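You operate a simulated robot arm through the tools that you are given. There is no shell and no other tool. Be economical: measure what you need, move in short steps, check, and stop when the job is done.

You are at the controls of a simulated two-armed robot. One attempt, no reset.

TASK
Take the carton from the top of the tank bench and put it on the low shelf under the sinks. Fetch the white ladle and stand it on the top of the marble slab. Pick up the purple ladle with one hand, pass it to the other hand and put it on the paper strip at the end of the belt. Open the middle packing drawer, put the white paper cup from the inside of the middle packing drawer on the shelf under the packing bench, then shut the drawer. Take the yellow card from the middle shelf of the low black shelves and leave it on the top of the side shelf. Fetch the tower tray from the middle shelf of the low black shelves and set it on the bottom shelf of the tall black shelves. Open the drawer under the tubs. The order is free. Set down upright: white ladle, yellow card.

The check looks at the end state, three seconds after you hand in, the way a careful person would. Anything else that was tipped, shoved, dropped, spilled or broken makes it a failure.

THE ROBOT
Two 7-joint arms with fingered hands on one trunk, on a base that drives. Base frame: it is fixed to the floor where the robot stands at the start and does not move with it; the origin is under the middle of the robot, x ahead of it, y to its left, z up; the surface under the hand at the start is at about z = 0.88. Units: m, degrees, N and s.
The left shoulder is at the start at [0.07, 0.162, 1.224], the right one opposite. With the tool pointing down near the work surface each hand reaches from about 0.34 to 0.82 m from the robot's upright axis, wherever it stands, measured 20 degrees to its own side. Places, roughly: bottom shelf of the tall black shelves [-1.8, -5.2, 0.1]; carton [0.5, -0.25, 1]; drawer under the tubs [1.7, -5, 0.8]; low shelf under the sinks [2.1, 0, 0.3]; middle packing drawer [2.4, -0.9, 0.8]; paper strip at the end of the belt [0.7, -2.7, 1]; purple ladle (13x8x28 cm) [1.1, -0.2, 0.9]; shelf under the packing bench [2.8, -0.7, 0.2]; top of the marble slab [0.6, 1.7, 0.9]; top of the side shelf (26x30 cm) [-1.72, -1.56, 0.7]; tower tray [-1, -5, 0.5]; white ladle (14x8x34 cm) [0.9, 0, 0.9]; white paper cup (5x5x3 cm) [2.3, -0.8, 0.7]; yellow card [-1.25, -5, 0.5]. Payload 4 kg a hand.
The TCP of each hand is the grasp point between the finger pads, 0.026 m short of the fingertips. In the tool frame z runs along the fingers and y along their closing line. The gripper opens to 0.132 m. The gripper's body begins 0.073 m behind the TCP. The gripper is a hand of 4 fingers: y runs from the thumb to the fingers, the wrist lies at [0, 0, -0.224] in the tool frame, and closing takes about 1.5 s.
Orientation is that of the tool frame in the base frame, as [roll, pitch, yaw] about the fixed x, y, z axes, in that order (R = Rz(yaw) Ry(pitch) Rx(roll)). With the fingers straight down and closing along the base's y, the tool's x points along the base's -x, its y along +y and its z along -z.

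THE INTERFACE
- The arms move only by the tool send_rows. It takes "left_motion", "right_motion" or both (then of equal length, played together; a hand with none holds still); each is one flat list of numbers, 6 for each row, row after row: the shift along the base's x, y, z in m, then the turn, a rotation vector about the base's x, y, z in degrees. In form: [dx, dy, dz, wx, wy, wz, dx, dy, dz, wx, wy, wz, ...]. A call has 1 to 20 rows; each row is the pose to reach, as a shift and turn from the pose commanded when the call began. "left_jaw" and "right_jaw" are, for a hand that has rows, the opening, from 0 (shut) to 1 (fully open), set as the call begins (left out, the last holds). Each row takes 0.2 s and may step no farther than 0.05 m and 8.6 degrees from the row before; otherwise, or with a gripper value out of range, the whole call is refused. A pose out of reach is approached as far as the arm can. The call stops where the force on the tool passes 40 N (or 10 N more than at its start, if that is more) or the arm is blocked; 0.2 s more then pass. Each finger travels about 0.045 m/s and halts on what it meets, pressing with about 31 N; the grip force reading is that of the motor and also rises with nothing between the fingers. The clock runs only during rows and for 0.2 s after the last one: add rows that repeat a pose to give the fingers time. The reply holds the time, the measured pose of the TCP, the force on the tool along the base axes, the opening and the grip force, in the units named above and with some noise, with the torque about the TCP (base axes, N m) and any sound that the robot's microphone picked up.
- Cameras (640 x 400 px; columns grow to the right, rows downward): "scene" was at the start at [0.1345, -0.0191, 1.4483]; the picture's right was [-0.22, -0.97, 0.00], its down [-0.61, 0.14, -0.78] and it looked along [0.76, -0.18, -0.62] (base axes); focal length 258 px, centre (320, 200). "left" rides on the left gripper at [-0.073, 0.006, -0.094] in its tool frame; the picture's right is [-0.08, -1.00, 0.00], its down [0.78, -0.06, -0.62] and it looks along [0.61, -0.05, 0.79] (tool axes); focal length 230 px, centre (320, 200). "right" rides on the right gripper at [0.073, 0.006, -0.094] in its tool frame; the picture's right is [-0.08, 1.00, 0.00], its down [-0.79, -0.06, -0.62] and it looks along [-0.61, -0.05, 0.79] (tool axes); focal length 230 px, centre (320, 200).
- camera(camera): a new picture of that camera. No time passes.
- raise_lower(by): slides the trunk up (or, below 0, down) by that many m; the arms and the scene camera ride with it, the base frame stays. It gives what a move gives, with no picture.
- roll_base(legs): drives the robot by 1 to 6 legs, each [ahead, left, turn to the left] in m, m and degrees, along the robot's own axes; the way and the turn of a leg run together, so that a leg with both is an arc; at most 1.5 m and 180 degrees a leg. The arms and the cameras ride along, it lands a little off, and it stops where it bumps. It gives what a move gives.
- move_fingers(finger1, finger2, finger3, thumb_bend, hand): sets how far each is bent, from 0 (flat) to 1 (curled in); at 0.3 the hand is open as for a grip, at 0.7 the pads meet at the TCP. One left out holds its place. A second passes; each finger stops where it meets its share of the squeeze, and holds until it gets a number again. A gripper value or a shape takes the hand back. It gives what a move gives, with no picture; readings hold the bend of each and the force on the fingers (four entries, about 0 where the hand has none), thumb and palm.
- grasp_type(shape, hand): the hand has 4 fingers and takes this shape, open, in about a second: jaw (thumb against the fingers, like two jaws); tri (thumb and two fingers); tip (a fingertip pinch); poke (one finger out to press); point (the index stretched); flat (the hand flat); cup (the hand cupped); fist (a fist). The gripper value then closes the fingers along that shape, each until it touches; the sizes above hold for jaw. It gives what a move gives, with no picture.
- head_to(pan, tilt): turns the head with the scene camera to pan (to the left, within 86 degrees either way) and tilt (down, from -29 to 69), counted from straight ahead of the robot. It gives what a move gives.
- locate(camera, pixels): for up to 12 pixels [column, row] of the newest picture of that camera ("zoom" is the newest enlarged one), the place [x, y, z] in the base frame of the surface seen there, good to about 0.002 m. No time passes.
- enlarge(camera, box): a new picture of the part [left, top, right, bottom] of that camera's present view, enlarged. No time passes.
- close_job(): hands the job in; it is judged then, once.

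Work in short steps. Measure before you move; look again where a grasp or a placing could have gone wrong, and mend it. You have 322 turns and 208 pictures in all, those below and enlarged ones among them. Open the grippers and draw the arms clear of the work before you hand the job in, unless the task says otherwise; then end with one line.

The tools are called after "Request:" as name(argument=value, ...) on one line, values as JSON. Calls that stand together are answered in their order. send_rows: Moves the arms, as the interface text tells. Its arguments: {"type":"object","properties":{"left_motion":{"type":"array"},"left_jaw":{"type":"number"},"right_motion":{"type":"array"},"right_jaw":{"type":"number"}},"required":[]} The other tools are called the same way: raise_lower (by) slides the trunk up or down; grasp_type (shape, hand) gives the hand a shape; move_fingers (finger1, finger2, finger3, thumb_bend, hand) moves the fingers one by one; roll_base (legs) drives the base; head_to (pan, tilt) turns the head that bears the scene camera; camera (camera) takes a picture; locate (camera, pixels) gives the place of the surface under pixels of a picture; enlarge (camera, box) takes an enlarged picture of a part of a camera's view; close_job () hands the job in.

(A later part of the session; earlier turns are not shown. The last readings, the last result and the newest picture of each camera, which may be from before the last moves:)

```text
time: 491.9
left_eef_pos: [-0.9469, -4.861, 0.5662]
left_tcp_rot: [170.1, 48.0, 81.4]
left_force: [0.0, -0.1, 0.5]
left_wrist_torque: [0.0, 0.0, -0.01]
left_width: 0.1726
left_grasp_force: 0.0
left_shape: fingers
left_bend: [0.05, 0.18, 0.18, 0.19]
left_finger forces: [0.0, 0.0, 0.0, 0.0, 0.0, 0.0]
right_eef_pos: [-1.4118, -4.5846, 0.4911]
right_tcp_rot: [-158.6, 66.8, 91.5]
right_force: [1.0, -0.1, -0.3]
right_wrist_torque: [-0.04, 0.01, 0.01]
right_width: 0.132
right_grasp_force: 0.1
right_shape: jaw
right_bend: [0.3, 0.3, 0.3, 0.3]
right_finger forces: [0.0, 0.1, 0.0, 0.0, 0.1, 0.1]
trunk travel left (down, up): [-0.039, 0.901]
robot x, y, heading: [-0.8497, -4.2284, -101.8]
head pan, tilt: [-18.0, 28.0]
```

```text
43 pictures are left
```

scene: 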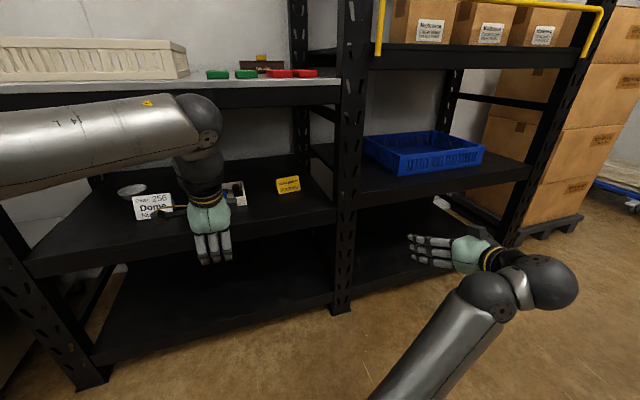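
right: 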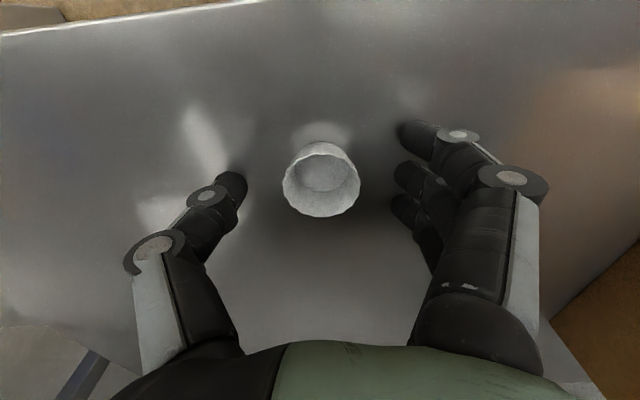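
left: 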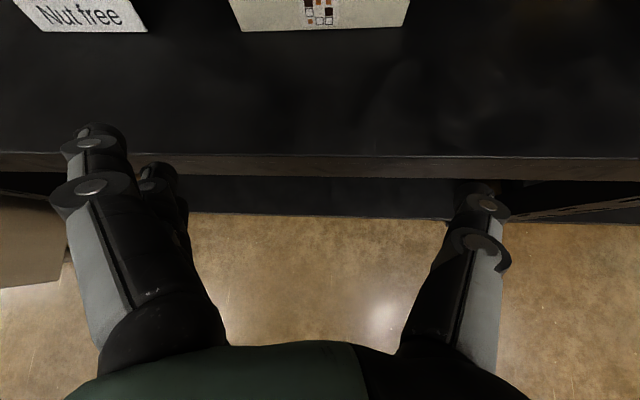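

The tray (columns 240–410) is centred between the digits and the order card is clear. I roll straight in.

Request:
roll_base(legs=[[0.147, 0.034, 0]])

Request:
camera(camera="left")

```text
time: 493.3
left_eef_pos: [-0.9439, -5.0099, 0.567]
left_tcp_rot: [170.0, 48.0, 81.6]
left_force: [0.8, 0.7, 0.6]
left_wrist_torque: [-0.03, 0.04, 0.04]
left_width: 0.1726
left_grasp_force: 0.0
left_shape: fingers
left_bend: [0.05, 0.18, 0.18, 0.19]
left_finger forces: [0.0, 0.0, 0.0, 0.1, 0.1, 0.0]
right_eef_pos: [-1.4088, -4.735, 0.4897]
right_tcp_rot: [-158.6, 66.8, 91.7]
right_force: [-0.2, 0.2, 0.0]
right_wrist_torque: [0.02, 0.04, 0.01]
right_width: 0.1319
right_grasp_force: 0.0
right_shape: jaw
right_bend: [0.3, 0.3, 0.3, 0.3]
right_finger forces: [0.0, 0.0, 0.0, 0.0, 0.0, 0.1]
trunk travel left (down, up): [-0.039, 0.901]
robot x, y, heading: [-0.8502, -4.3784, -101.8]
head pan, tilt: [-18.0, 28.0]
```

```text
42 pictures are left
```

left: 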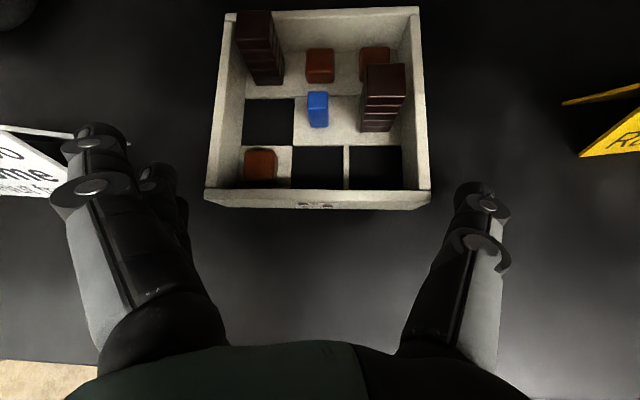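

Fine view: the front middle and right cells are empty, digits straddle the tray. Finger 1 is close to the order card, so I bring it in before going the last 55 mm.

Request:
move_fingers(hand="left", finger1=0.18, finger2=0.18, finger3=0.18, thumb_bend=0.18)

Request:
roll_base(legs=[[0.053, 0.014, 0]])

Request:
camera(camera="left")

```text
time: 494.3
left_eef_pos: [-0.9433, -5.0103, 0.5657]
left_tcp_rot: [170.0, 48.0, 81.5]
left_force: [0.8, -0.4, 0.1]
left_wrist_torque: [0.0, 0.01, -0.04]
left_width: 0.1608
left_grasp_force: 0.1
left_shape: fingers
left_bend: [0.18, 0.18, 0.18, 0.19]
left_finger forces: [0.0, 0.0, 0.0, 0.0, 0.1, 0.0]
right_eef_pos: [-1.4074, -4.7357, 0.49]
right_tcp_rot: [-158.6, 66.7, 91.6]
right_force: [0.2, 0.9, 0.1]
right_wrist_torque: [-0.02, 0.04, -0.03]
right_width: 0.1319
right_grasp_force: 0.1
right_shape: jaw
right_bend: [0.3, 0.3, 0.3, 0.3]
right_finger forces: [0.0, 0.1, 0.0, 0.0, 0.1, 0.0]
trunk travel left (down, up): [-0.039, 0.901]
robot x, y, heading: [-0.853, -4.379, -102.0]
head pan, tilt: [-18.0, 28.0]
```

```text
time: 495.2
left_eef_pos: [-0.9408, -5.0654, 0.5653]
left_tcp_rot: [169.9, 48.0, 81.5]
left_force: [0.5, -0.4, -1.0]
left_wrist_torque: [-0.04, 0.0, 0.03]
left_width: 0.1602
left_grasp_force: 0.2
left_shape: fingers
left_bend: [0.18, 0.18, 0.18, 0.19]
left_finger forces: [0.1, 0.0, 0.1, 0.0, 0.1, 0.0]
right_eef_pos: [-1.406, -4.7901, 0.4904]
right_tcp_rot: [-158.7, 66.8, 91.5]
right_force: [-0.1, 0.2, -0.7]
right_wrist_torque: [0.0, -0.01, 0.01]
right_width: 0.1318
right_grasp_force: 0.0
right_shape: jaw
right_bend: [0.3, 0.3, 0.3, 0.3]
right_finger forces: [0.0, 0.1, 0.1, 0.0, 0.0, 0.0]
trunk travel left (down, up): [-0.039, 0.901]
robot x, y, heading: [-0.848, -4.4311, -101.9]
head pan, tilt: [-18.0, 28.0]
```

```text
41 pictures are left
```

left: 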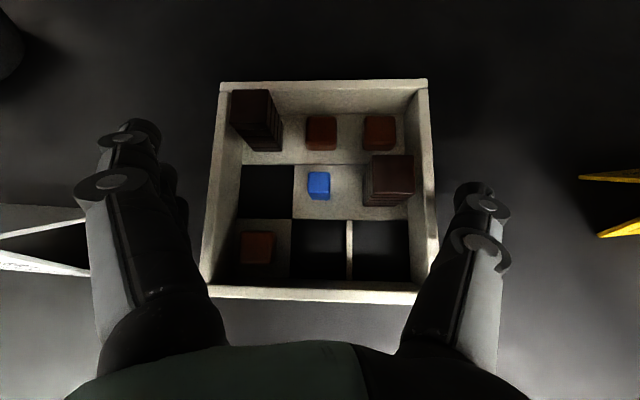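

The tray is neatly between thumb and fingers. I close fingers 2, 3 and the thumb on its side walls, leaving finger 1 open.

Request:
move_fingers(hand="left", finger2=0.5, finger3=0.5, thumb_bend=0.5)

Request:
camera(camera="left")

```text
time: 496.2
left_eef_pos: [-0.9399, -5.065, 0.5662]
left_tcp_rot: [169.9, 48.0, 81.6]
left_force: [-1.5, 0.4, 2.9]
left_wrist_torque: [-0.03, 0.34, -0.04]
left_width: 0.1384
left_grasp_force: 16.5
left_shape: fingers
left_bend: [0.18, 0.5, 0.24, 0.43]
left_finger forces: [0.0, 0.1, 14.9, 0.0, 18.7, 0.0]
right_eef_pos: [-1.406, -4.7912, 0.4922]
right_tcp_rot: [-158.6, 66.8, 91.6]
right_force: [0.0, 0.5, -0.7]
right_wrist_torque: [0.01, 0.03, 0.01]
right_width: 0.1321
right_grasp_force: 0.1
right_shape: jaw
right_bend: [0.3, 0.3, 0.3, 0.3]
right_finger forces: [0.0, 0.0, 0.0, 0.0, 0.0, 0.1]
trunk travel left (down, up): [-0.039, 0.901]
robot x, y, heading: [-0.8494, -4.4354, -102.1]
head pan, tilt: [-18.0, 28.0]
```

```text
40 pictures are left
```

left: 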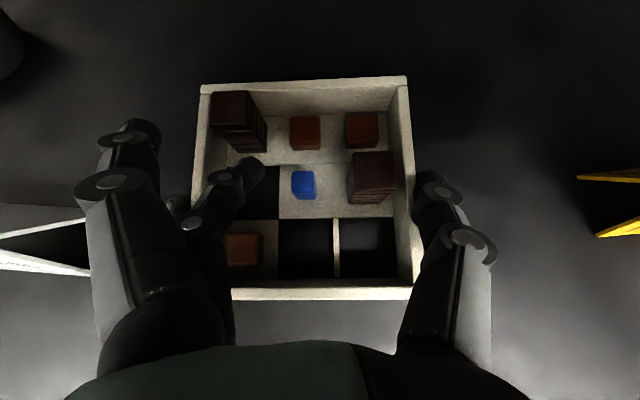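

Finger 3 (15 N) and thumb (19 N) hold the walls; finger 2 passed over the rim, so I move it back out, then lift 2 cm with the trunk.

Request:
move_fingers(hand="left", finger1=0.18, finger2=0.18)

Request:
raise_lower(by=0.02)

Request:
camera(camera="left")

```text
time: 497.2
left_eef_pos: [-0.9403, -5.0656, 0.5669]
left_tcp_rot: [170.0, 48.0, 81.6]
left_force: [-0.5, 0.3, 4.1]
left_wrist_torque: [-0.02, 0.36, -0.08]
left_width: 0.1385
left_grasp_force: 17.5
left_shape: fingers
left_bend: [0.18, 0.18, 0.24, 0.43]
left_finger forces: [0.1, 0.0, 14.8, 0.0, 19.1, 0.0]
right_eef_pos: [-1.4055, -4.7895, 0.4916]
right_tcp_rot: [-158.6, 66.7, 91.6]
right_force: [-1.1, 0.4, 0.0]
right_wrist_torque: [0.03, 0.03, 0.0]
right_width: 0.132
right_grasp_force: 0.1
right_shape: jaw
right_bend: [0.3, 0.3, 0.3, 0.3]
right_finger forces: [0.0, 0.0, 0.1, 0.0, 0.0, 0.0]
trunk travel left (down, up): [-0.039, 0.901]
robot x, y, heading: [-0.8451, -4.4346, -101.5]
head pan, tilt: [-18.0, 28.0]
```

```text
time: 497.9
left_eef_pos: [-0.9402, -5.0664, 0.5851]
left_tcp_rot: [169.9, 47.8, 81.5]
left_force: [-0.5, 0.4, -1.6]
left_wrist_torque: [0.04, 0.02, 0.02]
left_width: 0.1381
left_grasp_force: 16.2
left_shape: fingers
left_bend: [0.18, 0.18, 0.24, 0.43]
left_finger forces: [0.1, 0.1, 15.1, 0.0, 16.8, 0.0]
right_eef_pos: [-1.4068, -4.7902, 0.5096]
right_tcp_rot: [-158.6, 66.7, 91.6]
right_force: [0.0, 1.0, -0.5]
right_wrist_torque: [-0.02, -0.02, -0.02]
right_width: 0.132
right_grasp_force: 0.1
right_shape: jaw
right_bend: [0.3, 0.3, 0.3, 0.3]
right_finger forces: [0.0, 0.1, 0.1, 0.0, 0.0, 0.0]
trunk travel left (down, up): [-0.059, 0.881]
robot x, y, heading: [-0.8474, -4.4345, -101.5]
head pan, tilt: [-18.0, 28.0]
```

```text
39 pictures are left
```

left: 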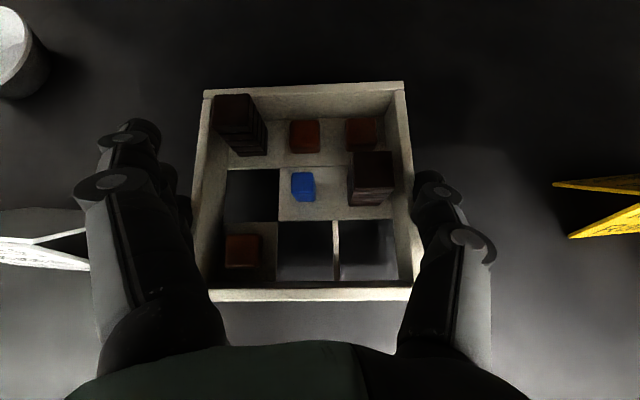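

The tray hangs level. I back straight out of the shelf.

Request:
roll_base(legs=[[-0.343, -0.071, 0]])

Request:
head_to(pan=-10, tilt=30)

Request:
camera(camera="scene")

```text
time: 500.1
left_eef_pos: [-0.9373, -4.7199, 0.5861]
left_tcp_rot: [170.0, 48.1, 81.7]
left_force: [0.4, -0.2, -1.3]
left_wrist_torque: [0.05, 0.01, 0.01]
left_width: 0.1382
left_grasp_force: 16.0
left_shape: fingers
left_bend: [0.18, 0.18, 0.24, 0.43]
left_finger forces: [0.0, 0.0, 15.0, 0.1, 16.6, 0.1]
right_eef_pos: [-1.4042, -4.4476, 0.5116]
right_tcp_rot: [-158.6, 66.8, 91.9]
right_force: [-0.3, -0.3, -0.2]
right_wrist_torque: [0.02, 0.0, 0.04]
right_width: 0.1319
right_grasp_force: 0.1
right_shape: jaw
right_bend: [0.3, 0.3, 0.3, 0.3]
right_finger forces: [0.1, 0.1, 0.0, 0.1, 0.1, 0.1]
trunk travel left (down, up): [-0.059, 0.881]
robot x, y, heading: [-0.8434, -4.0921, -101.2]
head pan, tilt: [-18.0, 28.0]
```

```text
time: 500.8
left_eef_pos: [-0.9386, -4.7202, 0.5855]
left_tcp_rot: [170.0, 47.9, 81.8]
left_force: [-0.3, -1.2, -2.3]
left_wrist_torque: [0.03, 0.03, -0.02]
left_width: 0.1383
left_grasp_force: 15.8
left_shape: fingers
left_bend: [0.18, 0.18, 0.24, 0.43]
left_finger forces: [0.0, 0.0, 14.9, 0.2, 16.6, 0.1]
right_eef_pos: [-1.4032, -4.447, 0.5099]
right_tcp_rot: [-158.6, 66.8, 91.9]
right_force: [-0.1, -0.2, -0.6]
right_wrist_torque: [0.0, 0.01, 0.01]
right_width: 0.1321
right_grasp_force: 0.0
right_shape: jaw
right_bend: [0.3, 0.3, 0.3, 0.3]
right_finger forces: [0.0, 0.0, 0.0, 0.0, 0.1, 0.1]
trunk travel left (down, up): [-0.059, 0.881]
robot x, y, heading: [-0.8503, -4.0863, -101.6]
head pan, tilt: [-10.0, 30.0]
```

```text
38 pictures are left
```

scene: 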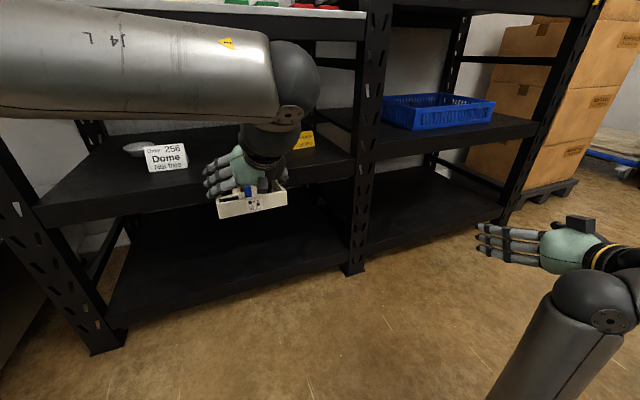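

Order card still stands. I measure the tall shelves' bottom shelf and the beam above it.

Request:
locate(camera="scene", pixels=[[375, 250], [495, 215], [430, 225], [430, 205], [380, 175], [530, 130], [400, 150], [450, 152], [355, 265], [505, 195], [300, 255], [440, 240]])

```text
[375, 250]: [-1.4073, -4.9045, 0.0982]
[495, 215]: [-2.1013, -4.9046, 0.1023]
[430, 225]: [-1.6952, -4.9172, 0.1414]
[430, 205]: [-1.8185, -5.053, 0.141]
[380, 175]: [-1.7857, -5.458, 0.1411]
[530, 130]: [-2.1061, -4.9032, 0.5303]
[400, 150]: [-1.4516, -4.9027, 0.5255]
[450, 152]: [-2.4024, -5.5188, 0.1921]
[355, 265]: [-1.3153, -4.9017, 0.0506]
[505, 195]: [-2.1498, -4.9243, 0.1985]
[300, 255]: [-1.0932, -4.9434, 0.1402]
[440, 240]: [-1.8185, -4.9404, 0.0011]
```

Bottom shelf: z 0.141, front y -4.903, x -1.40 to -2.13, next beam at about z 0.48. I lower the tray with the arm in front of the shelves, slowly.

Request:
send_rows(left_motion=[0, 0, -0.03, 0, 0, 0, 0, 0, -0.06, 0, 0, 0, 0, 0, -0.09, 0, 0, 0, 0, 0, -0.12, 0, 0, 0, 0, 0, -0.15, 0, 0, 0, 0, 0, -0.18, 0, 0, 0, 0, 0, -0.21, 0, 0, 0, 0, 0, -0.24, 0, 0, 0, 0, 0, -0.27, 0, 0, 0, 0, 0, -0.3, 0, 0, 0, 0, 0, -0.3, 0, 0, 0])

Request:
camera(camera="left")

```text
time: 503.2
left_eef_pos: [-0.9354, -4.7187, 0.2853]
left_tcp_rot: [170.0, 48.0, 81.7]
left_force: [-0.1, -0.6, -1.6]
left_wrist_torque: [0.02, -0.01, 0.04]
left_width: 0.138
left_grasp_force: 15.2
left_shape: fingers
left_bend: [0.18, 0.18, 0.23, 0.43]
left_finger forces: [0.0, 0.0, 14.7, 0.0, 16.3, 0.1]
right_eef_pos: [-1.4042, -4.4467, 0.51]
right_tcp_rot: [-158.6, 66.8, 91.8]
right_force: [0.0, 0.0, 0.5]
right_wrist_torque: [-0.03, 0.01, 0.0]
right_width: 0.1319
right_grasp_force: 0.0
right_shape: jaw
right_bend: [0.3, 0.3, 0.3, 0.3]
right_finger forces: [0.0, 0.1, 0.0, 0.1, 0.0, 0.1]
trunk travel left (down, up): [-0.059, 0.881]
robot x, y, heading: [-0.8476, -4.0884, -101.3]
head pan, tilt: [-10.0, 30.0]
```

```text
37 pictures are left
```

left: 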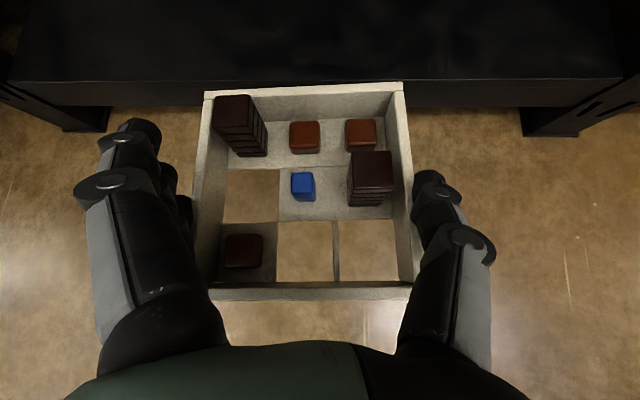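

Steady. I sidestep right (world -x) by 0.815 m to stand before the tall shelves.

Request:
roll_base(legs=[[0.16, -0.8, 0]])

Request:
camera(camera="scene")

```text
time: 507.6
left_eef_pos: [-1.7594, -4.7151, 0.2832]
left_tcp_rot: [169.9, 47.9, 81.9]
left_force: [-0.3, 0.3, -1.1]
left_wrist_torque: [-0.01, 0.01, 0.02]
left_width: 0.1379
left_grasp_force: 15.6
left_shape: fingers
left_bend: [0.18, 0.18, 0.23, 0.43]
left_finger forces: [0.0, 0.0, 14.6, 0.0, 16.3, 0.0]
right_eef_pos: [-2.2283, -4.4413, 0.5096]
right_tcp_rot: [-158.6, 66.8, 91.9]
right_force: [-0.7, -0.4, 0.4]
right_wrist_torque: [-0.05, -0.01, 0.0]
right_width: 0.1322
right_grasp_force: 0.1
right_shape: jaw
right_bend: [0.3, 0.3, 0.3, 0.3]
right_finger forces: [0.0, 0.1, 0.0, 0.1, 0.0, 0.0]
trunk travel left (down, up): [-0.059, 0.881]
robot x, y, heading: [-1.6711, -4.0837, -101.6]
head pan, tilt: [-10.0, 30.0]
```

```text
36 pictures are left
```

scene: 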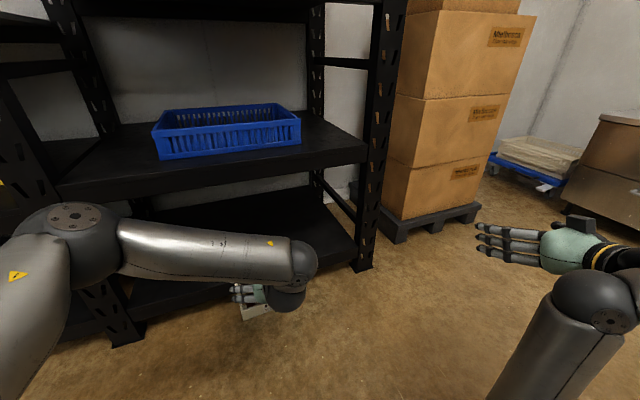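

I check the pallet, and the forearm's height against the beam.

Request:
locate(camera="scene", pixels=[[435, 235], [425, 190], [302, 245], [200, 235], [110, 215], [250, 160], [250, 172], [480, 215]])

```text
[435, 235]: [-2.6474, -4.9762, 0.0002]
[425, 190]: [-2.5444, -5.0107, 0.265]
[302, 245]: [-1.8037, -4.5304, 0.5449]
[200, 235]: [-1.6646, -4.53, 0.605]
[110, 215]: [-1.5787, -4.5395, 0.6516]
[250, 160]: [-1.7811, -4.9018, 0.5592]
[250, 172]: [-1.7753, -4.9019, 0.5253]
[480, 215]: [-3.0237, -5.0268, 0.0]
```

The forearm would just reach the beam, so I back the base 0.12 and extend the arm by the same amount to straighten it.

Request:
roll_base(legs=[[-0.13, 0, 0]])

Request:
send_rows(left_motion=[-0.005, -0.025, -0.01, 0, 0, 0, -0.01, -0.05, -0.02, 0, 0, 0, -0.016, -0.08, -0.03, 0, 0, 0, -0.022, -0.105, -0.04, 0, 0, 0, -0.027, -0.13, -0.045, 0, 0, 0, -0.027, -0.13, -0.045, 0, 0, 0])

Request:
camera(camera="scene")

Request:
locate(camera="scene", pixels=[[295, 240], [200, 230], [110, 215], [250, 235], [150, 225], [310, 270]])

```text
time: 508.9
left_eef_pos: [-1.7321, -4.5891, 0.2849]
left_tcp_rot: [170.0, 47.9, 81.9]
left_force: [-0.1, 0.4, -1.9]
left_wrist_torque: [0.01, 0.01, 0.01]
left_width: 0.1379
left_grasp_force: 15.9
left_shape: fingers
left_bend: [0.18, 0.18, 0.23, 0.43]
left_finger forces: [0.0, 0.1, 14.6, 0.0, 16.3, 0.0]
right_eef_pos: [-2.2016, -4.3158, 0.5098]
right_tcp_rot: [-158.6, 66.8, 91.9]
right_force: [0.7, 0.5, 0.5]
right_wrist_torque: [-0.01, 0.0, -0.03]
right_width: 0.1322
right_grasp_force: 0.0
right_shape: jaw
right_bend: [0.3, 0.3, 0.3, 0.3]
right_finger forces: [0.0, 0.0, 0.1, 0.0, 0.0, 0.0]
trunk travel left (down, up): [-0.059, 0.881]
robot x, y, heading: [-1.6448, -3.9599, -101.4]
head pan, tilt: [-10.0, 30.0]
```

```text
time: 510.3
left_eef_pos: [-1.7604, -4.7174, 0.2419]
left_tcp_rot: [170.0, 48.0, 81.9]
left_force: [-0.3, 0.1, -1.0]
left_wrist_torque: [0.03, 0.01, -0.02]
left_width: 0.1375
left_grasp_force: 15.2
left_shape: fingers
left_bend: [0.18, 0.18, 0.23, 0.43]
left_finger forces: [0.0, 0.0, 14.3, 0.0, 16.1, 0.1]
right_eef_pos: [-2.202, -4.3153, 0.5105]
right_tcp_rot: [-158.6, 66.8, 91.9]
right_force: [0.7, 0.5, 0.0]
right_wrist_torque: [0.01, 0.02, -0.01]
right_width: 0.1321
right_grasp_force: 0.0
right_shape: jaw
right_bend: [0.3, 0.3, 0.3, 0.3]
right_finger forces: [0.1, 0.0, 0.0, 0.0, 0.0, 0.1]
trunk travel left (down, up): [-0.059, 0.881]
robot x, y, heading: [-1.6436, -3.9587, -101.2]
head pan, tilt: [-10.0, 30.0]
```

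```text
35 pictures are left
```

scene: 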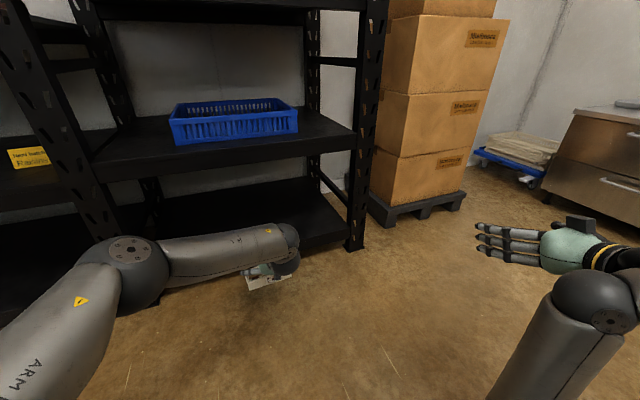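

```text
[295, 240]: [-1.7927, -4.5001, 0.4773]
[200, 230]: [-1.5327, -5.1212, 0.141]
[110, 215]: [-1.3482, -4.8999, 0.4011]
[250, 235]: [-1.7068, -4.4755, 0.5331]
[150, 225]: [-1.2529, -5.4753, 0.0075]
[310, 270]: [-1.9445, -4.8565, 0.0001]
```

The forearm now points back toward me. I roll straight in 0.30 m.

Request:
roll_base(legs=[[0.294, 0.058, 0]])

Request:
camera(camera="scene")

Request:
camera(camera="left")

```text
time: 512.3
left_eef_pos: [-1.7596, -5.0046, 0.2408]
left_tcp_rot: [170.1, 47.9, 81.8]
left_force: [-0.6, -0.5, -1.5]
left_wrist_torque: [0.04, 0.03, 0.01]
left_width: 0.1375
left_grasp_force: 14.9
left_shape: fingers
left_bend: [0.18, 0.18, 0.23, 0.43]
left_finger forces: [0.0, 0.0, 14.2, 0.0, 16.0, 0.1]
right_eef_pos: [-2.1997, -4.6022, 0.5104]
right_tcp_rot: [-158.6, 66.8, 91.8]
right_force: [0.0, -0.6, -0.3]
right_wrist_torque: [0.02, -0.02, 0.0]
right_width: 0.132
right_grasp_force: 0.1
right_shape: jaw
right_bend: [0.3, 0.3, 0.3, 0.3]
right_finger forces: [0.0, 0.0, 0.0, 0.0, 0.1, 0.0]
trunk travel left (down, up): [-0.059, 0.881]
robot x, y, heading: [-1.6446, -4.2424, -101.3]
head pan, tilt: [-10.0, 30.0]
```

```text
34 pictures are left
```

scene: 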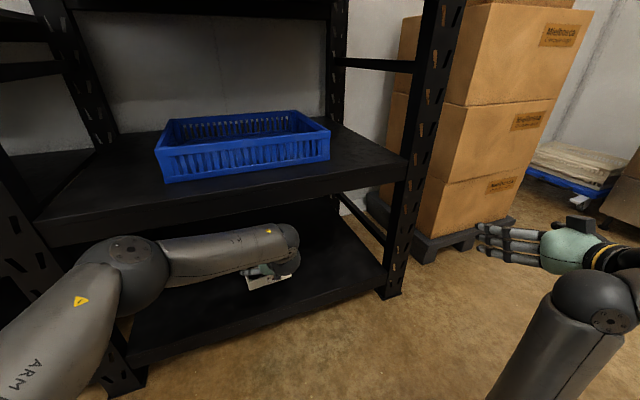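

```text
33 pictures are left
```

left: 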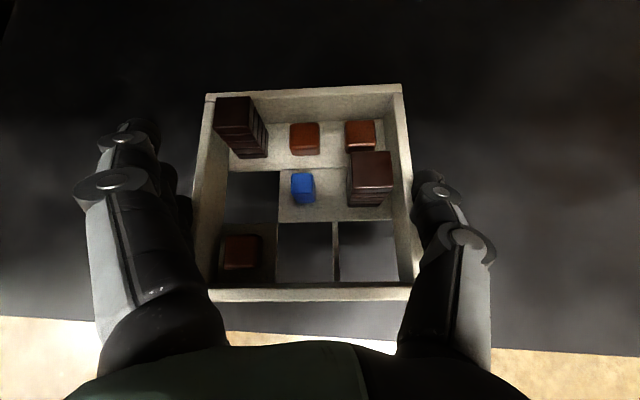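

Over the bottom shelf. I lower 0.05 with the trunk, then the last millimetres with the arm.

Request:
raise_lower(by=-0.05)

Request:
send_rows(left_motion=[0, 0, -0.002, 0, 0, 0, 0, 0, -0.004, 0, 0, 0, 0, 0, -0.005, 0, 0, 0])

```text
time: 513.2
left_eef_pos: [-1.7591, -5.0039, 0.1909]
left_tcp_rot: [170.0, 48.0, 81.8]
left_force: [-1.2, 0.4, -2.6]
left_wrist_torque: [0.0, 0.05, 0.02]
left_width: 0.1374
left_grasp_force: 14.9
left_shape: fingers
left_bend: [0.18, 0.18, 0.23, 0.43]
left_finger forces: [0.0, 0.0, 14.4, 0.0, 16.1, 0.0]
right_eef_pos: [-2.1998, -4.6027, 0.4612]
right_tcp_rot: [-158.7, 66.8, 91.8]
right_force: [0.5, 0.4, -0.3]
right_wrist_torque: [0.02, 0.01, 0.03]
right_width: 0.1318
right_grasp_force: 0.0
right_shape: jaw
right_bend: [0.3, 0.3, 0.3, 0.3]
right_finger forces: [0.0, 0.1, 0.0, 0.1, 0.1, 0.0]
trunk travel left (down, up): [-0.009, 0.931]
robot x, y, heading: [-1.6433, -4.2461, -101.4]
head pan, tilt: [-10.0, 30.0]
```

```text
time: 514.0
left_eef_pos: [-1.7595, -5.0045, 0.1871]
left_tcp_rot: [170.0, 48.0, 81.8]
left_force: [0.1, 1.3, 0.4]
left_wrist_torque: [-0.02, 0.15, -0.04]
left_width: 0.1372
left_grasp_force: 15.8
left_shape: fingers
left_bend: [0.18, 0.18, 0.23, 0.44]
left_finger forces: [0.0, 0.0, 14.7, 0.0, 16.5, 0.0]
right_eef_pos: [-2.2, -4.6021, 0.4606]
right_tcp_rot: [-158.5, 66.8, 91.8]
right_force: [-0.3, 0.2, -0.1]
right_wrist_torque: [-0.03, -0.01, 0.02]
right_width: 0.1319
right_grasp_force: 0.1
right_shape: jaw
right_bend: [0.3, 0.3, 0.3, 0.3]
right_finger forces: [0.0, 0.0, 0.0, 0.1, 0.0, 0.0]
trunk travel left (down, up): [-0.009, 0.931]
robot x, y, heading: [-1.6415, -4.2492, -101.5]
head pan, tilt: [-10.0, 30.0]
```

Starting to touch; 2 mm more, then I open.

Request:
send_rows(left_motion=[0, 0, -0.002, 0, 0, 0, 0, 0, -0.002, 0, 0, 0])

Request:
move_fingers(hand="left", finger1=0.18, finger2=0.18, finger3=0.16, thumb_bend=0.2)

Request:
camera(camera="left")

```text
time: 514.6
left_eef_pos: [-1.7599, -5.004, 0.1853]
left_tcp_rot: [170.2, 48.2, 81.8]
left_force: [0.2, 1.3, 8.3]
left_wrist_torque: [-0.04, 0.56, -0.08]
left_width: 0.1371
left_grasp_force: 16.9
left_shape: fingers
left_bend: [0.18, 0.18, 0.23, 0.44]
left_finger forces: [0.1, 0.0, 15.1, 0.0, 18.9, 0.2]
right_eef_pos: [-2.1997, -4.6023, 0.4619]
right_tcp_rot: [-158.6, 66.8, 91.9]
right_force: [-0.4, -1.1, 0.0]
right_wrist_torque: [0.0, 0.03, 0.0]
right_width: 0.1319
right_grasp_force: 0.2
right_shape: jaw
right_bend: [0.3, 0.3, 0.3, 0.3]
right_finger forces: [0.0, 0.0, 0.0, 0.0, 0.1, 0.1]
trunk travel left (down, up): [-0.009, 0.931]
robot x, y, heading: [-1.639, -4.2426, -101.6]
head pan, tilt: [-10.0, 30.0]
```

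```text
time: 515.6
left_eef_pos: [-1.7597, -5.0042, 0.183]
left_tcp_rot: [170.1, 47.9, 81.9]
left_force: [-0.3, 0.5, 0.0]
left_wrist_torque: [0.0, -0.01, 0.03]
left_width: 0.159
left_grasp_force: 0.0
left_shape: fingers
left_bend: [0.18, 0.18, 0.16, 0.2]
left_finger forces: [0.0, 0.0, 0.0, 0.0, 0.0, 0.0]
right_eef_pos: [-2.2005, -4.603, 0.4605]
right_tcp_rot: [-158.6, 66.8, 91.7]
right_force: [-0.7, 0.1, 0.5]
right_wrist_torque: [0.01, 0.01, -0.01]
right_width: 0.132
right_grasp_force: 0.1
right_shape: jaw
right_bend: [0.3, 0.3, 0.3, 0.3]
right_finger forces: [0.0, 0.1, 0.0, 0.1, 0.1, 0.0]
trunk travel left (down, up): [-0.009, 0.931]
robot x, y, heading: [-1.6468, -4.2447, -101.8]
head pan, tilt: [-10.0, 30.0]
```

```text
32 pictures are left
```

left: 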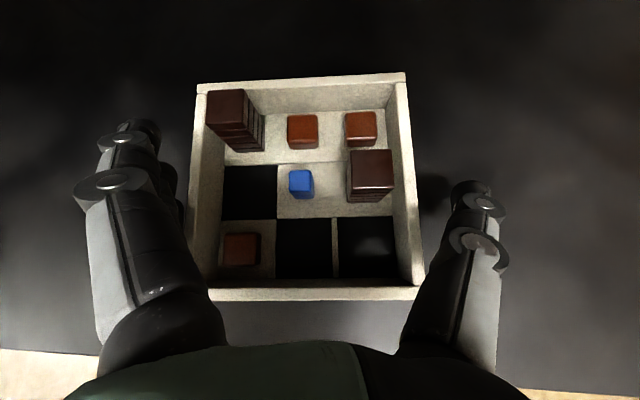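

The tray stands on the bottom shelf with all pieces in place. I spread the fingers a little more and back straight out.

Request:
move_fingers(hand="left", finger1=0.08, finger2=0.08, finger3=0.08, thumb_bend=0.15)

Request:
roll_base(legs=[[-0.35, -0.07, 0]])

Request:
camera(camera="scene")

```text
time: 516.6
left_eef_pos: [-1.759, -5.004, 0.1846]
left_tcp_rot: [170.0, 48.1, 81.8]
left_force: [0.0, -0.1, -0.1]
left_wrist_torque: [-0.02, 0.01, -0.01]
left_width: 0.1706
left_grasp_force: 0.0
left_shape: fingers
left_bend: [0.08, 0.08, 0.08, 0.15]
left_finger forces: [0.0, 0.0, 0.0, 0.0, 0.0, 0.0]
right_eef_pos: [-2.1998, -4.6035, 0.4606]
right_tcp_rot: [-158.5, 66.8, 91.9]
right_force: [0.1, 1.1, -0.6]
right_wrist_torque: [0.01, -0.02, 0.0]
right_width: 0.1323
right_grasp_force: 0.1
right_shape: jaw
right_bend: [0.3, 0.3, 0.3, 0.3]
right_finger forces: [0.0, 0.0, 0.1, 0.1, 0.0, 0.1]
trunk travel left (down, up): [-0.009, 0.931]
robot x, y, heading: [-1.64, -4.2432, -101.5]
head pan, tilt: [-10.0, 30.0]
```

```text
time: 518.9
left_eef_pos: [-1.7638, -4.6544, 0.1834]
left_tcp_rot: [170.1, 48.0, 81.6]
left_force: [0.6, 0.3, -0.2]
left_wrist_torque: [-0.01, 0.01, -0.03]
left_width: 0.1709
left_grasp_force: 0.0
left_shape: fingers
left_bend: [0.08, 0.08, 0.08, 0.15]
left_finger forces: [0.1, 0.0, 0.0, 0.0, 0.0, 0.1]
right_eef_pos: [-2.2017, -4.2513, 0.4597]
right_tcp_rot: [-158.6, 66.8, 91.5]
right_force: [-0.9, -0.9, 0.2]
right_wrist_torque: [0.0, 0.01, -0.01]
right_width: 0.1319
right_grasp_force: 0.0
right_shape: jaw
right_bend: [0.3, 0.3, 0.3, 0.3]
right_finger forces: [0.0, 0.1, 0.0, 0.0, 0.0, 0.0]
trunk travel left (down, up): [-0.009, 0.931]
robot x, y, heading: [-1.6446, -3.8942, -102.0]
head pan, tilt: [-10.0, 30.0]
```

```text
31 pictures are left
```

scene: 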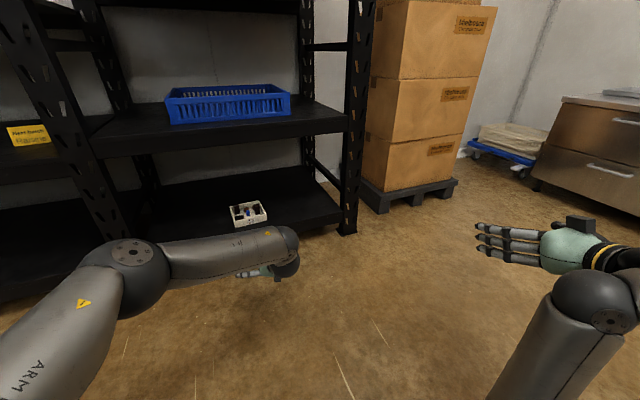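

The tower tray is done. Now the yellow card: I bring the left arm back up to the pose used for the tray and move over in front of the card.

Request:
send_rows(left_motion=[0.004, 0.018, 0.03, 0, 0, 0, 0.008, 0.036, 0.065, 0, 0, 0, 0.012, 0.055, 0.1, 0, 0, 0, 0.016, 0.075, 0.135, 0, 0, 0, 0.02, 0.095, 0.17, 0, 0, 0, 0.024, 0.115, 0.205, 0, 0, 0, 0.027, 0.13, 0.24, 0, 0, 0, 0.027, 0.13, 0.28, 0, 0, 0, 0.027, 0.13, 0.32, 0, 0, 0, 0.027, 0.13, 0.352, 0, 0, 0])

Request:
move_fingers(hand="left", finger1=0.3, finger2=0.3, finger3=0.3, thumb_bend=0.3)

Request:
roll_base(legs=[[0.1, 0.634, 0]])

Request:
raise_lower(by=0.03)

Request:
camera(camera="left")

```text
time: 521.1
left_eef_pos: [-1.7353, -4.5236, 0.5369]
left_tcp_rot: [170.1, 48.0, 81.5]
left_force: [-0.1, -1.5, 0.4]
left_wrist_torque: [-0.03, 0.02, 0.03]
left_width: 0.1707
left_grasp_force: 0.2
left_shape: fingers
left_bend: [0.08, 0.08, 0.08, 0.15]
left_finger forces: [0.1, 0.0, 0.0, 0.1, 0.0, 0.0]
right_eef_pos: [-2.2015, -4.2519, 0.461]
right_tcp_rot: [-158.6, 66.8, 91.6]
right_force: [-0.1, 0.1, -0.6]
right_wrist_torque: [0.04, -0.01, -0.03]
right_width: 0.1321
right_grasp_force: 0.1
right_shape: jaw
right_bend: [0.3, 0.3, 0.3, 0.3]
right_finger forces: [0.0, 0.1, 0.1, 0.0, 0.1, 0.1]
trunk travel left (down, up): [-0.009, 0.931]
robot x, y, heading: [-1.6448, -3.8957, -101.9]
head pan, tilt: [-10.0, 30.0]
```

```text
time: 522.1
left_eef_pos: [-1.7358, -4.5229, 0.5362]
left_tcp_rot: [169.9, 48.0, 81.5]
left_force: [0.2, 0.1, 0.4]
left_wrist_torque: [0.01, 0.0, 0.0]
left_width: 0.1373
left_grasp_force: 0.0
left_shape: fingers
left_bend: [0.3, 0.3, 0.3, 0.3]
left_finger forces: [0.0, 0.0, 0.0, 0.1, 0.0, 0.1]
right_eef_pos: [-2.2024, -4.2516, 0.4601]
right_tcp_rot: [-158.7, 66.8, 91.5]
right_force: [0.6, 0.2, 0.2]
right_wrist_torque: [-0.01, -0.01, 0.02]
right_width: 0.1318
right_grasp_force: 0.0
right_shape: jaw
right_bend: [0.3, 0.3, 0.3, 0.3]
right_finger forces: [0.0, 0.0, 0.1, 0.1, 0.0, 0.0]
trunk travel left (down, up): [-0.009, 0.931]
robot x, y, heading: [-1.6443, -3.8975, -101.7]
head pan, tilt: [-10.0, 30.0]
```

```text
time: 525.7
left_eef_pos: [-1.1324, -4.7517, 0.5356]
left_tcp_rot: [170.0, 48.0, 81.5]
left_force: [0.1, -0.7, -0.6]
left_wrist_torque: [0.01, 0.04, -0.02]
left_width: 0.137
left_grasp_force: 0.1
left_shape: fingers
left_bend: [0.3, 0.3, 0.3, 0.3]
left_finger forces: [0.0, 0.0, 0.1, 0.1, 0.0, 0.1]
right_eef_pos: [-1.6007, -4.4794, 0.4601]
right_tcp_rot: [-158.6, 66.8, 91.7]
right_force: [-0.2, 0.0, 0.1]
right_wrist_torque: [-0.01, 0.03, 0.02]
right_width: 0.132
right_grasp_force: 0.0
right_shape: jaw
right_bend: [0.3, 0.3, 0.3, 0.3]
right_finger forces: [0.1, 0.1, 0.0, 0.0, 0.0, 0.0]
trunk travel left (down, up): [-0.009, 0.931]
robot x, y, heading: [-1.0426, -4.1233, -101.5]
head pan, tilt: [-10.0, 30.0]
```

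```text
time: 526.4
left_eef_pos: [-1.133, -4.751, 0.566]
left_tcp_rot: [170.0, 48.1, 81.6]
left_force: [0.8, -0.2, 0.2]
left_wrist_torque: [0.01, 0.0, 0.01]
left_width: 0.1371
left_grasp_force: 0.0
left_shape: fingers
left_bend: [0.3, 0.3, 0.3, 0.3]
left_finger forces: [0.0, 0.0, 0.0, 0.0, 0.0, 0.0]
right_eef_pos: [-1.6017, -4.4787, 0.4905]
right_tcp_rot: [-158.6, 66.8, 91.6]
right_force: [-0.2, 0.0, 0.3]
right_wrist_torque: [-0.01, -0.03, 0.01]
right_width: 0.1321
right_grasp_force: 0.0
right_shape: jaw
right_bend: [0.3, 0.3, 0.3, 0.3]
right_finger forces: [0.0, 0.0, 0.1, 0.1, 0.0, 0.0]
trunk travel left (down, up): [-0.039, 0.901]
robot x, y, heading: [-1.0433, -4.1217, -101.8]
head pan, tilt: [-10.0, 30.0]
```

```text
30 pictures are left
```

left: 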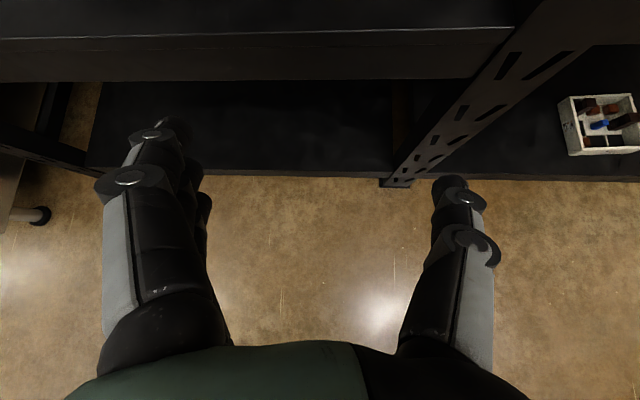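

I narrow the opening a bit, align to x -1.162 and look again.

Request:
move_fingers(hand="left", finger1=0.3, finger2=0.36, finger3=0.36, thumb_bend=0.36)

Request:
roll_base(legs=[[0.133, -0.002, 0]])

Request:
camera(camera="left")

```text
time: 527.4
left_eef_pos: [-1.1334, -4.7515, 0.5658]
left_tcp_rot: [170.0, 48.0, 81.5]
left_force: [-0.4, 0.3, -0.2]
left_wrist_torque: [-0.03, -0.01, 0.02]
left_width: 0.1279
left_grasp_force: 0.1
left_shape: fingers
left_bend: [0.3, 0.36, 0.36, 0.36]
left_finger forces: [0.0, 0.0, 0.0, 0.0, 0.1, 0.0]
right_eef_pos: [-1.6019, -4.4778, 0.4909]
right_tcp_rot: [-158.6, 66.7, 91.7]
right_force: [0.9, -0.3, -0.1]
right_wrist_torque: [-0.02, -0.01, 0.03]
right_width: 0.132
right_grasp_force: 0.1
right_shape: jaw
right_bend: [0.3, 0.3, 0.3, 0.3]
right_finger forces: [0.0, 0.1, 0.1, 0.1, 0.0, 0.0]
trunk travel left (down, up): [-0.039, 0.901]
robot x, y, heading: [-1.0415, -4.1219, -101.6]
head pan, tilt: [-10.0, 30.0]
```

```text
time: 528.7
left_eef_pos: [-1.1621, -4.8805, 0.5669]
left_tcp_rot: [170.0, 48.0, 81.6]
left_force: [0.5, 0.2, 1.5]
left_wrist_torque: [0.0, -0.03, -0.02]
left_width: 0.1279
left_grasp_force: 0.1
left_shape: fingers
left_bend: [0.3, 0.36, 0.36, 0.36]
left_finger forces: [0.0, 0.0, 0.0, 0.0, 0.0, 0.0]
right_eef_pos: [-1.6294, -4.6081, 0.4902]
right_tcp_rot: [-158.6, 66.8, 91.7]
right_force: [-0.1, -0.5, 0.2]
right_wrist_torque: [-0.04, -0.04, -0.01]
right_width: 0.1321
right_grasp_force: 0.0
right_shape: jaw
right_bend: [0.3, 0.3, 0.3, 0.3]
right_finger forces: [0.0, 0.0, 0.0, 0.0, 0.0, 0.0]
trunk travel left (down, up): [-0.039, 0.901]
robot x, y, heading: [-1.0732, -4.2505, -101.7]
head pan, tilt: [-10.0, 30.0]
```

```text
29 pictures are left
```

left: 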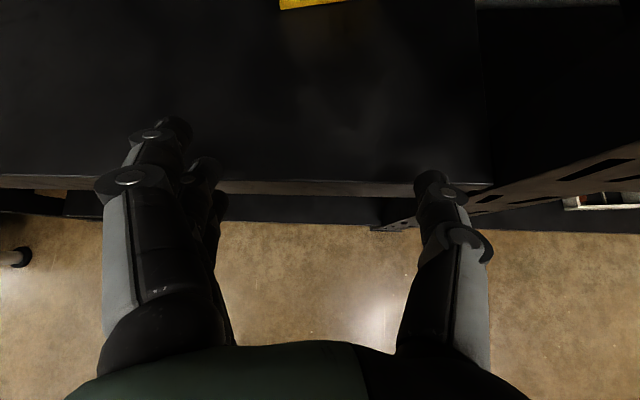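

The card's base is centred at column 312. I roll in most of the way and check.

Request:
roll_base(legs=[[0.137, 0.028, 0]])

Request:
camera(camera="left")

```text
time: 530.1
left_eef_pos: [-1.1635, -5.0216, 0.5663]
left_tcp_rot: [170.0, 48.0, 81.5]
left_force: [1.1, 0.3, 1.0]
left_wrist_torque: [-0.03, 0.01, -0.02]
left_width: 0.1277
left_grasp_force: 0.1
left_shape: fingers
left_bend: [0.3, 0.36, 0.36, 0.36]
left_finger forces: [0.0, 0.0, 0.0, 0.1, 0.0, 0.1]
right_eef_pos: [-1.6312, -4.7483, 0.4906]
right_tcp_rot: [-158.7, 66.9, 91.6]
right_force: [-0.3, 1.4, 0.3]
right_wrist_torque: [0.01, -0.01, 0.01]
right_width: 0.1321
right_grasp_force: 0.0
right_shape: jaw
right_bend: [0.3, 0.3, 0.3, 0.3]
right_finger forces: [0.0, 0.0, 0.1, 0.0, 0.0, 0.0]
trunk travel left (down, up): [-0.039, 0.901]
robot x, y, heading: [-1.07, -4.3937, -101.5]
head pan, tilt: [-10.0, 30.0]
```

```text
28 pictures are left
```

left: 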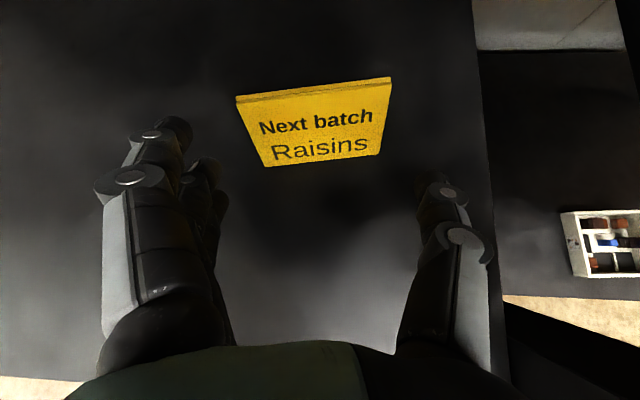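

The card is well centred. I go the last 45 mm and close fingers 2, 3 and the thumb on its ends.

Request:
roll_base(legs=[[0.044, 0.009, 0]])

Request:
move_fingers(hand="left", finger1=0.36, finger2=0.62, finger3=0.62, thumb_bend=0.62)

Request:
camera(camera="left")

```text
time: 531.0
left_eef_pos: [-1.165, -5.0656, 0.5665]
left_tcp_rot: [170.1, 48.0, 81.5]
left_force: [-0.9, 0.2, 0.2]
left_wrist_torque: [0.0, -0.02, 0.02]
left_width: 0.1278
left_grasp_force: 0.1
left_shape: fingers
left_bend: [0.3, 0.36, 0.36, 0.36]
left_finger forces: [0.0, 0.0, 0.0, 0.0, 0.0, 0.0]
right_eef_pos: [-1.6311, -4.7937, 0.4914]
right_tcp_rot: [-158.6, 66.7, 91.6]
right_force: [0.4, -0.6, 0.4]
right_wrist_torque: [-0.03, -0.01, -0.03]
right_width: 0.1316
right_grasp_force: 0.0
right_shape: jaw
right_bend: [0.3, 0.3, 0.3, 0.3]
right_finger forces: [0.1, 0.0, 0.0, 0.0, 0.1, 0.0]
trunk travel left (down, up): [-0.039, 0.901]
robot x, y, heading: [-1.0703, -4.4415, -102.0]
head pan, tilt: [-10.0, 30.0]
```

```text
time: 532.0
left_eef_pos: [-1.1641, -5.0657, 0.5665]
left_tcp_rot: [170.0, 48.0, 81.5]
left_force: [-0.3, 0.0, 0.8]
left_wrist_torque: [-0.02, -0.02, 0.02]
left_width: 0.0999
left_grasp_force: 22.1
left_shape: fingers
left_bend: [0.36, 0.46, 0.5, 0.53]
left_finger forces: [0.0, 9.9, 10.9, 0.1, 22.5, 0.0]
right_eef_pos: [-1.6328, -4.7931, 0.4904]
right_tcp_rot: [-158.5, 66.9, 91.6]
right_force: [0.1, 0.2, 0.2]
right_wrist_torque: [0.01, 0.0, -0.04]
right_width: 0.132
right_grasp_force: 0.1
right_shape: jaw
right_bend: [0.3, 0.3, 0.3, 0.3]
right_finger forces: [0.0, 0.0, 0.0, 0.1, 0.0, 0.0]
trunk travel left (down, up): [-0.039, 0.901]
robot x, y, heading: [-1.0731, -4.4376, -101.8]
head pan, tilt: [-10.0, 30.0]
```

```text
27 pictures are left
```

left: 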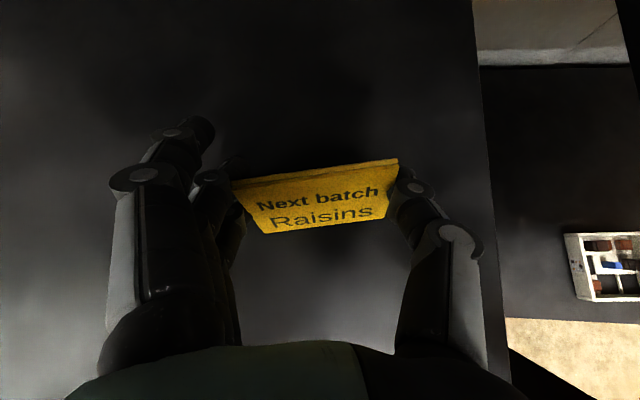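

A firm three-point grip (10, 11, 22 N). I lift 2 cm.

Request:
raise_lower(by=0.02)

Request:
camera(camera="left")

```text
time: 532.6
left_eef_pos: [-1.163, -5.0665, 0.5864]
left_tcp_rot: [170.0, 48.0, 81.5]
left_force: [-0.9, 0.7, 0.5]
left_wrist_torque: [0.0, -0.01, 0.01]
left_width: 0.0996
left_grasp_force: 21.3
left_shape: fingers
left_bend: [0.36, 0.46, 0.5, 0.53]
left_finger forces: [0.1, 10.1, 10.6, 0.0, 22.3, 0.1]
right_eef_pos: [-1.6305, -4.7926, 0.5104]
right_tcp_rot: [-158.6, 66.8, 91.6]
right_force: [0.1, -1.2, -0.6]
right_wrist_torque: [0.01, 0.02, 0.01]
right_width: 0.1321
right_grasp_force: 0.0
right_shape: jaw
right_bend: [0.3, 0.3, 0.3, 0.3]
right_finger forces: [0.0, 0.1, 0.0, 0.1, 0.1, 0.1]
trunk travel left (down, up): [-0.059, 0.881]
robot x, y, heading: [-1.0717, -4.4409, -102.0]
head pan, tilt: [-10.0, 30.0]
```

```text
26 pictures are left
```

left: 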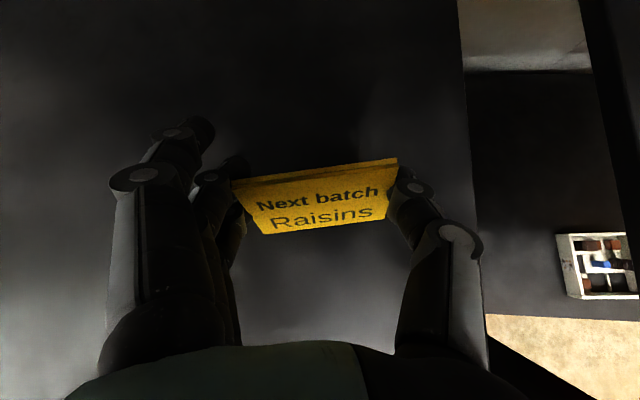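

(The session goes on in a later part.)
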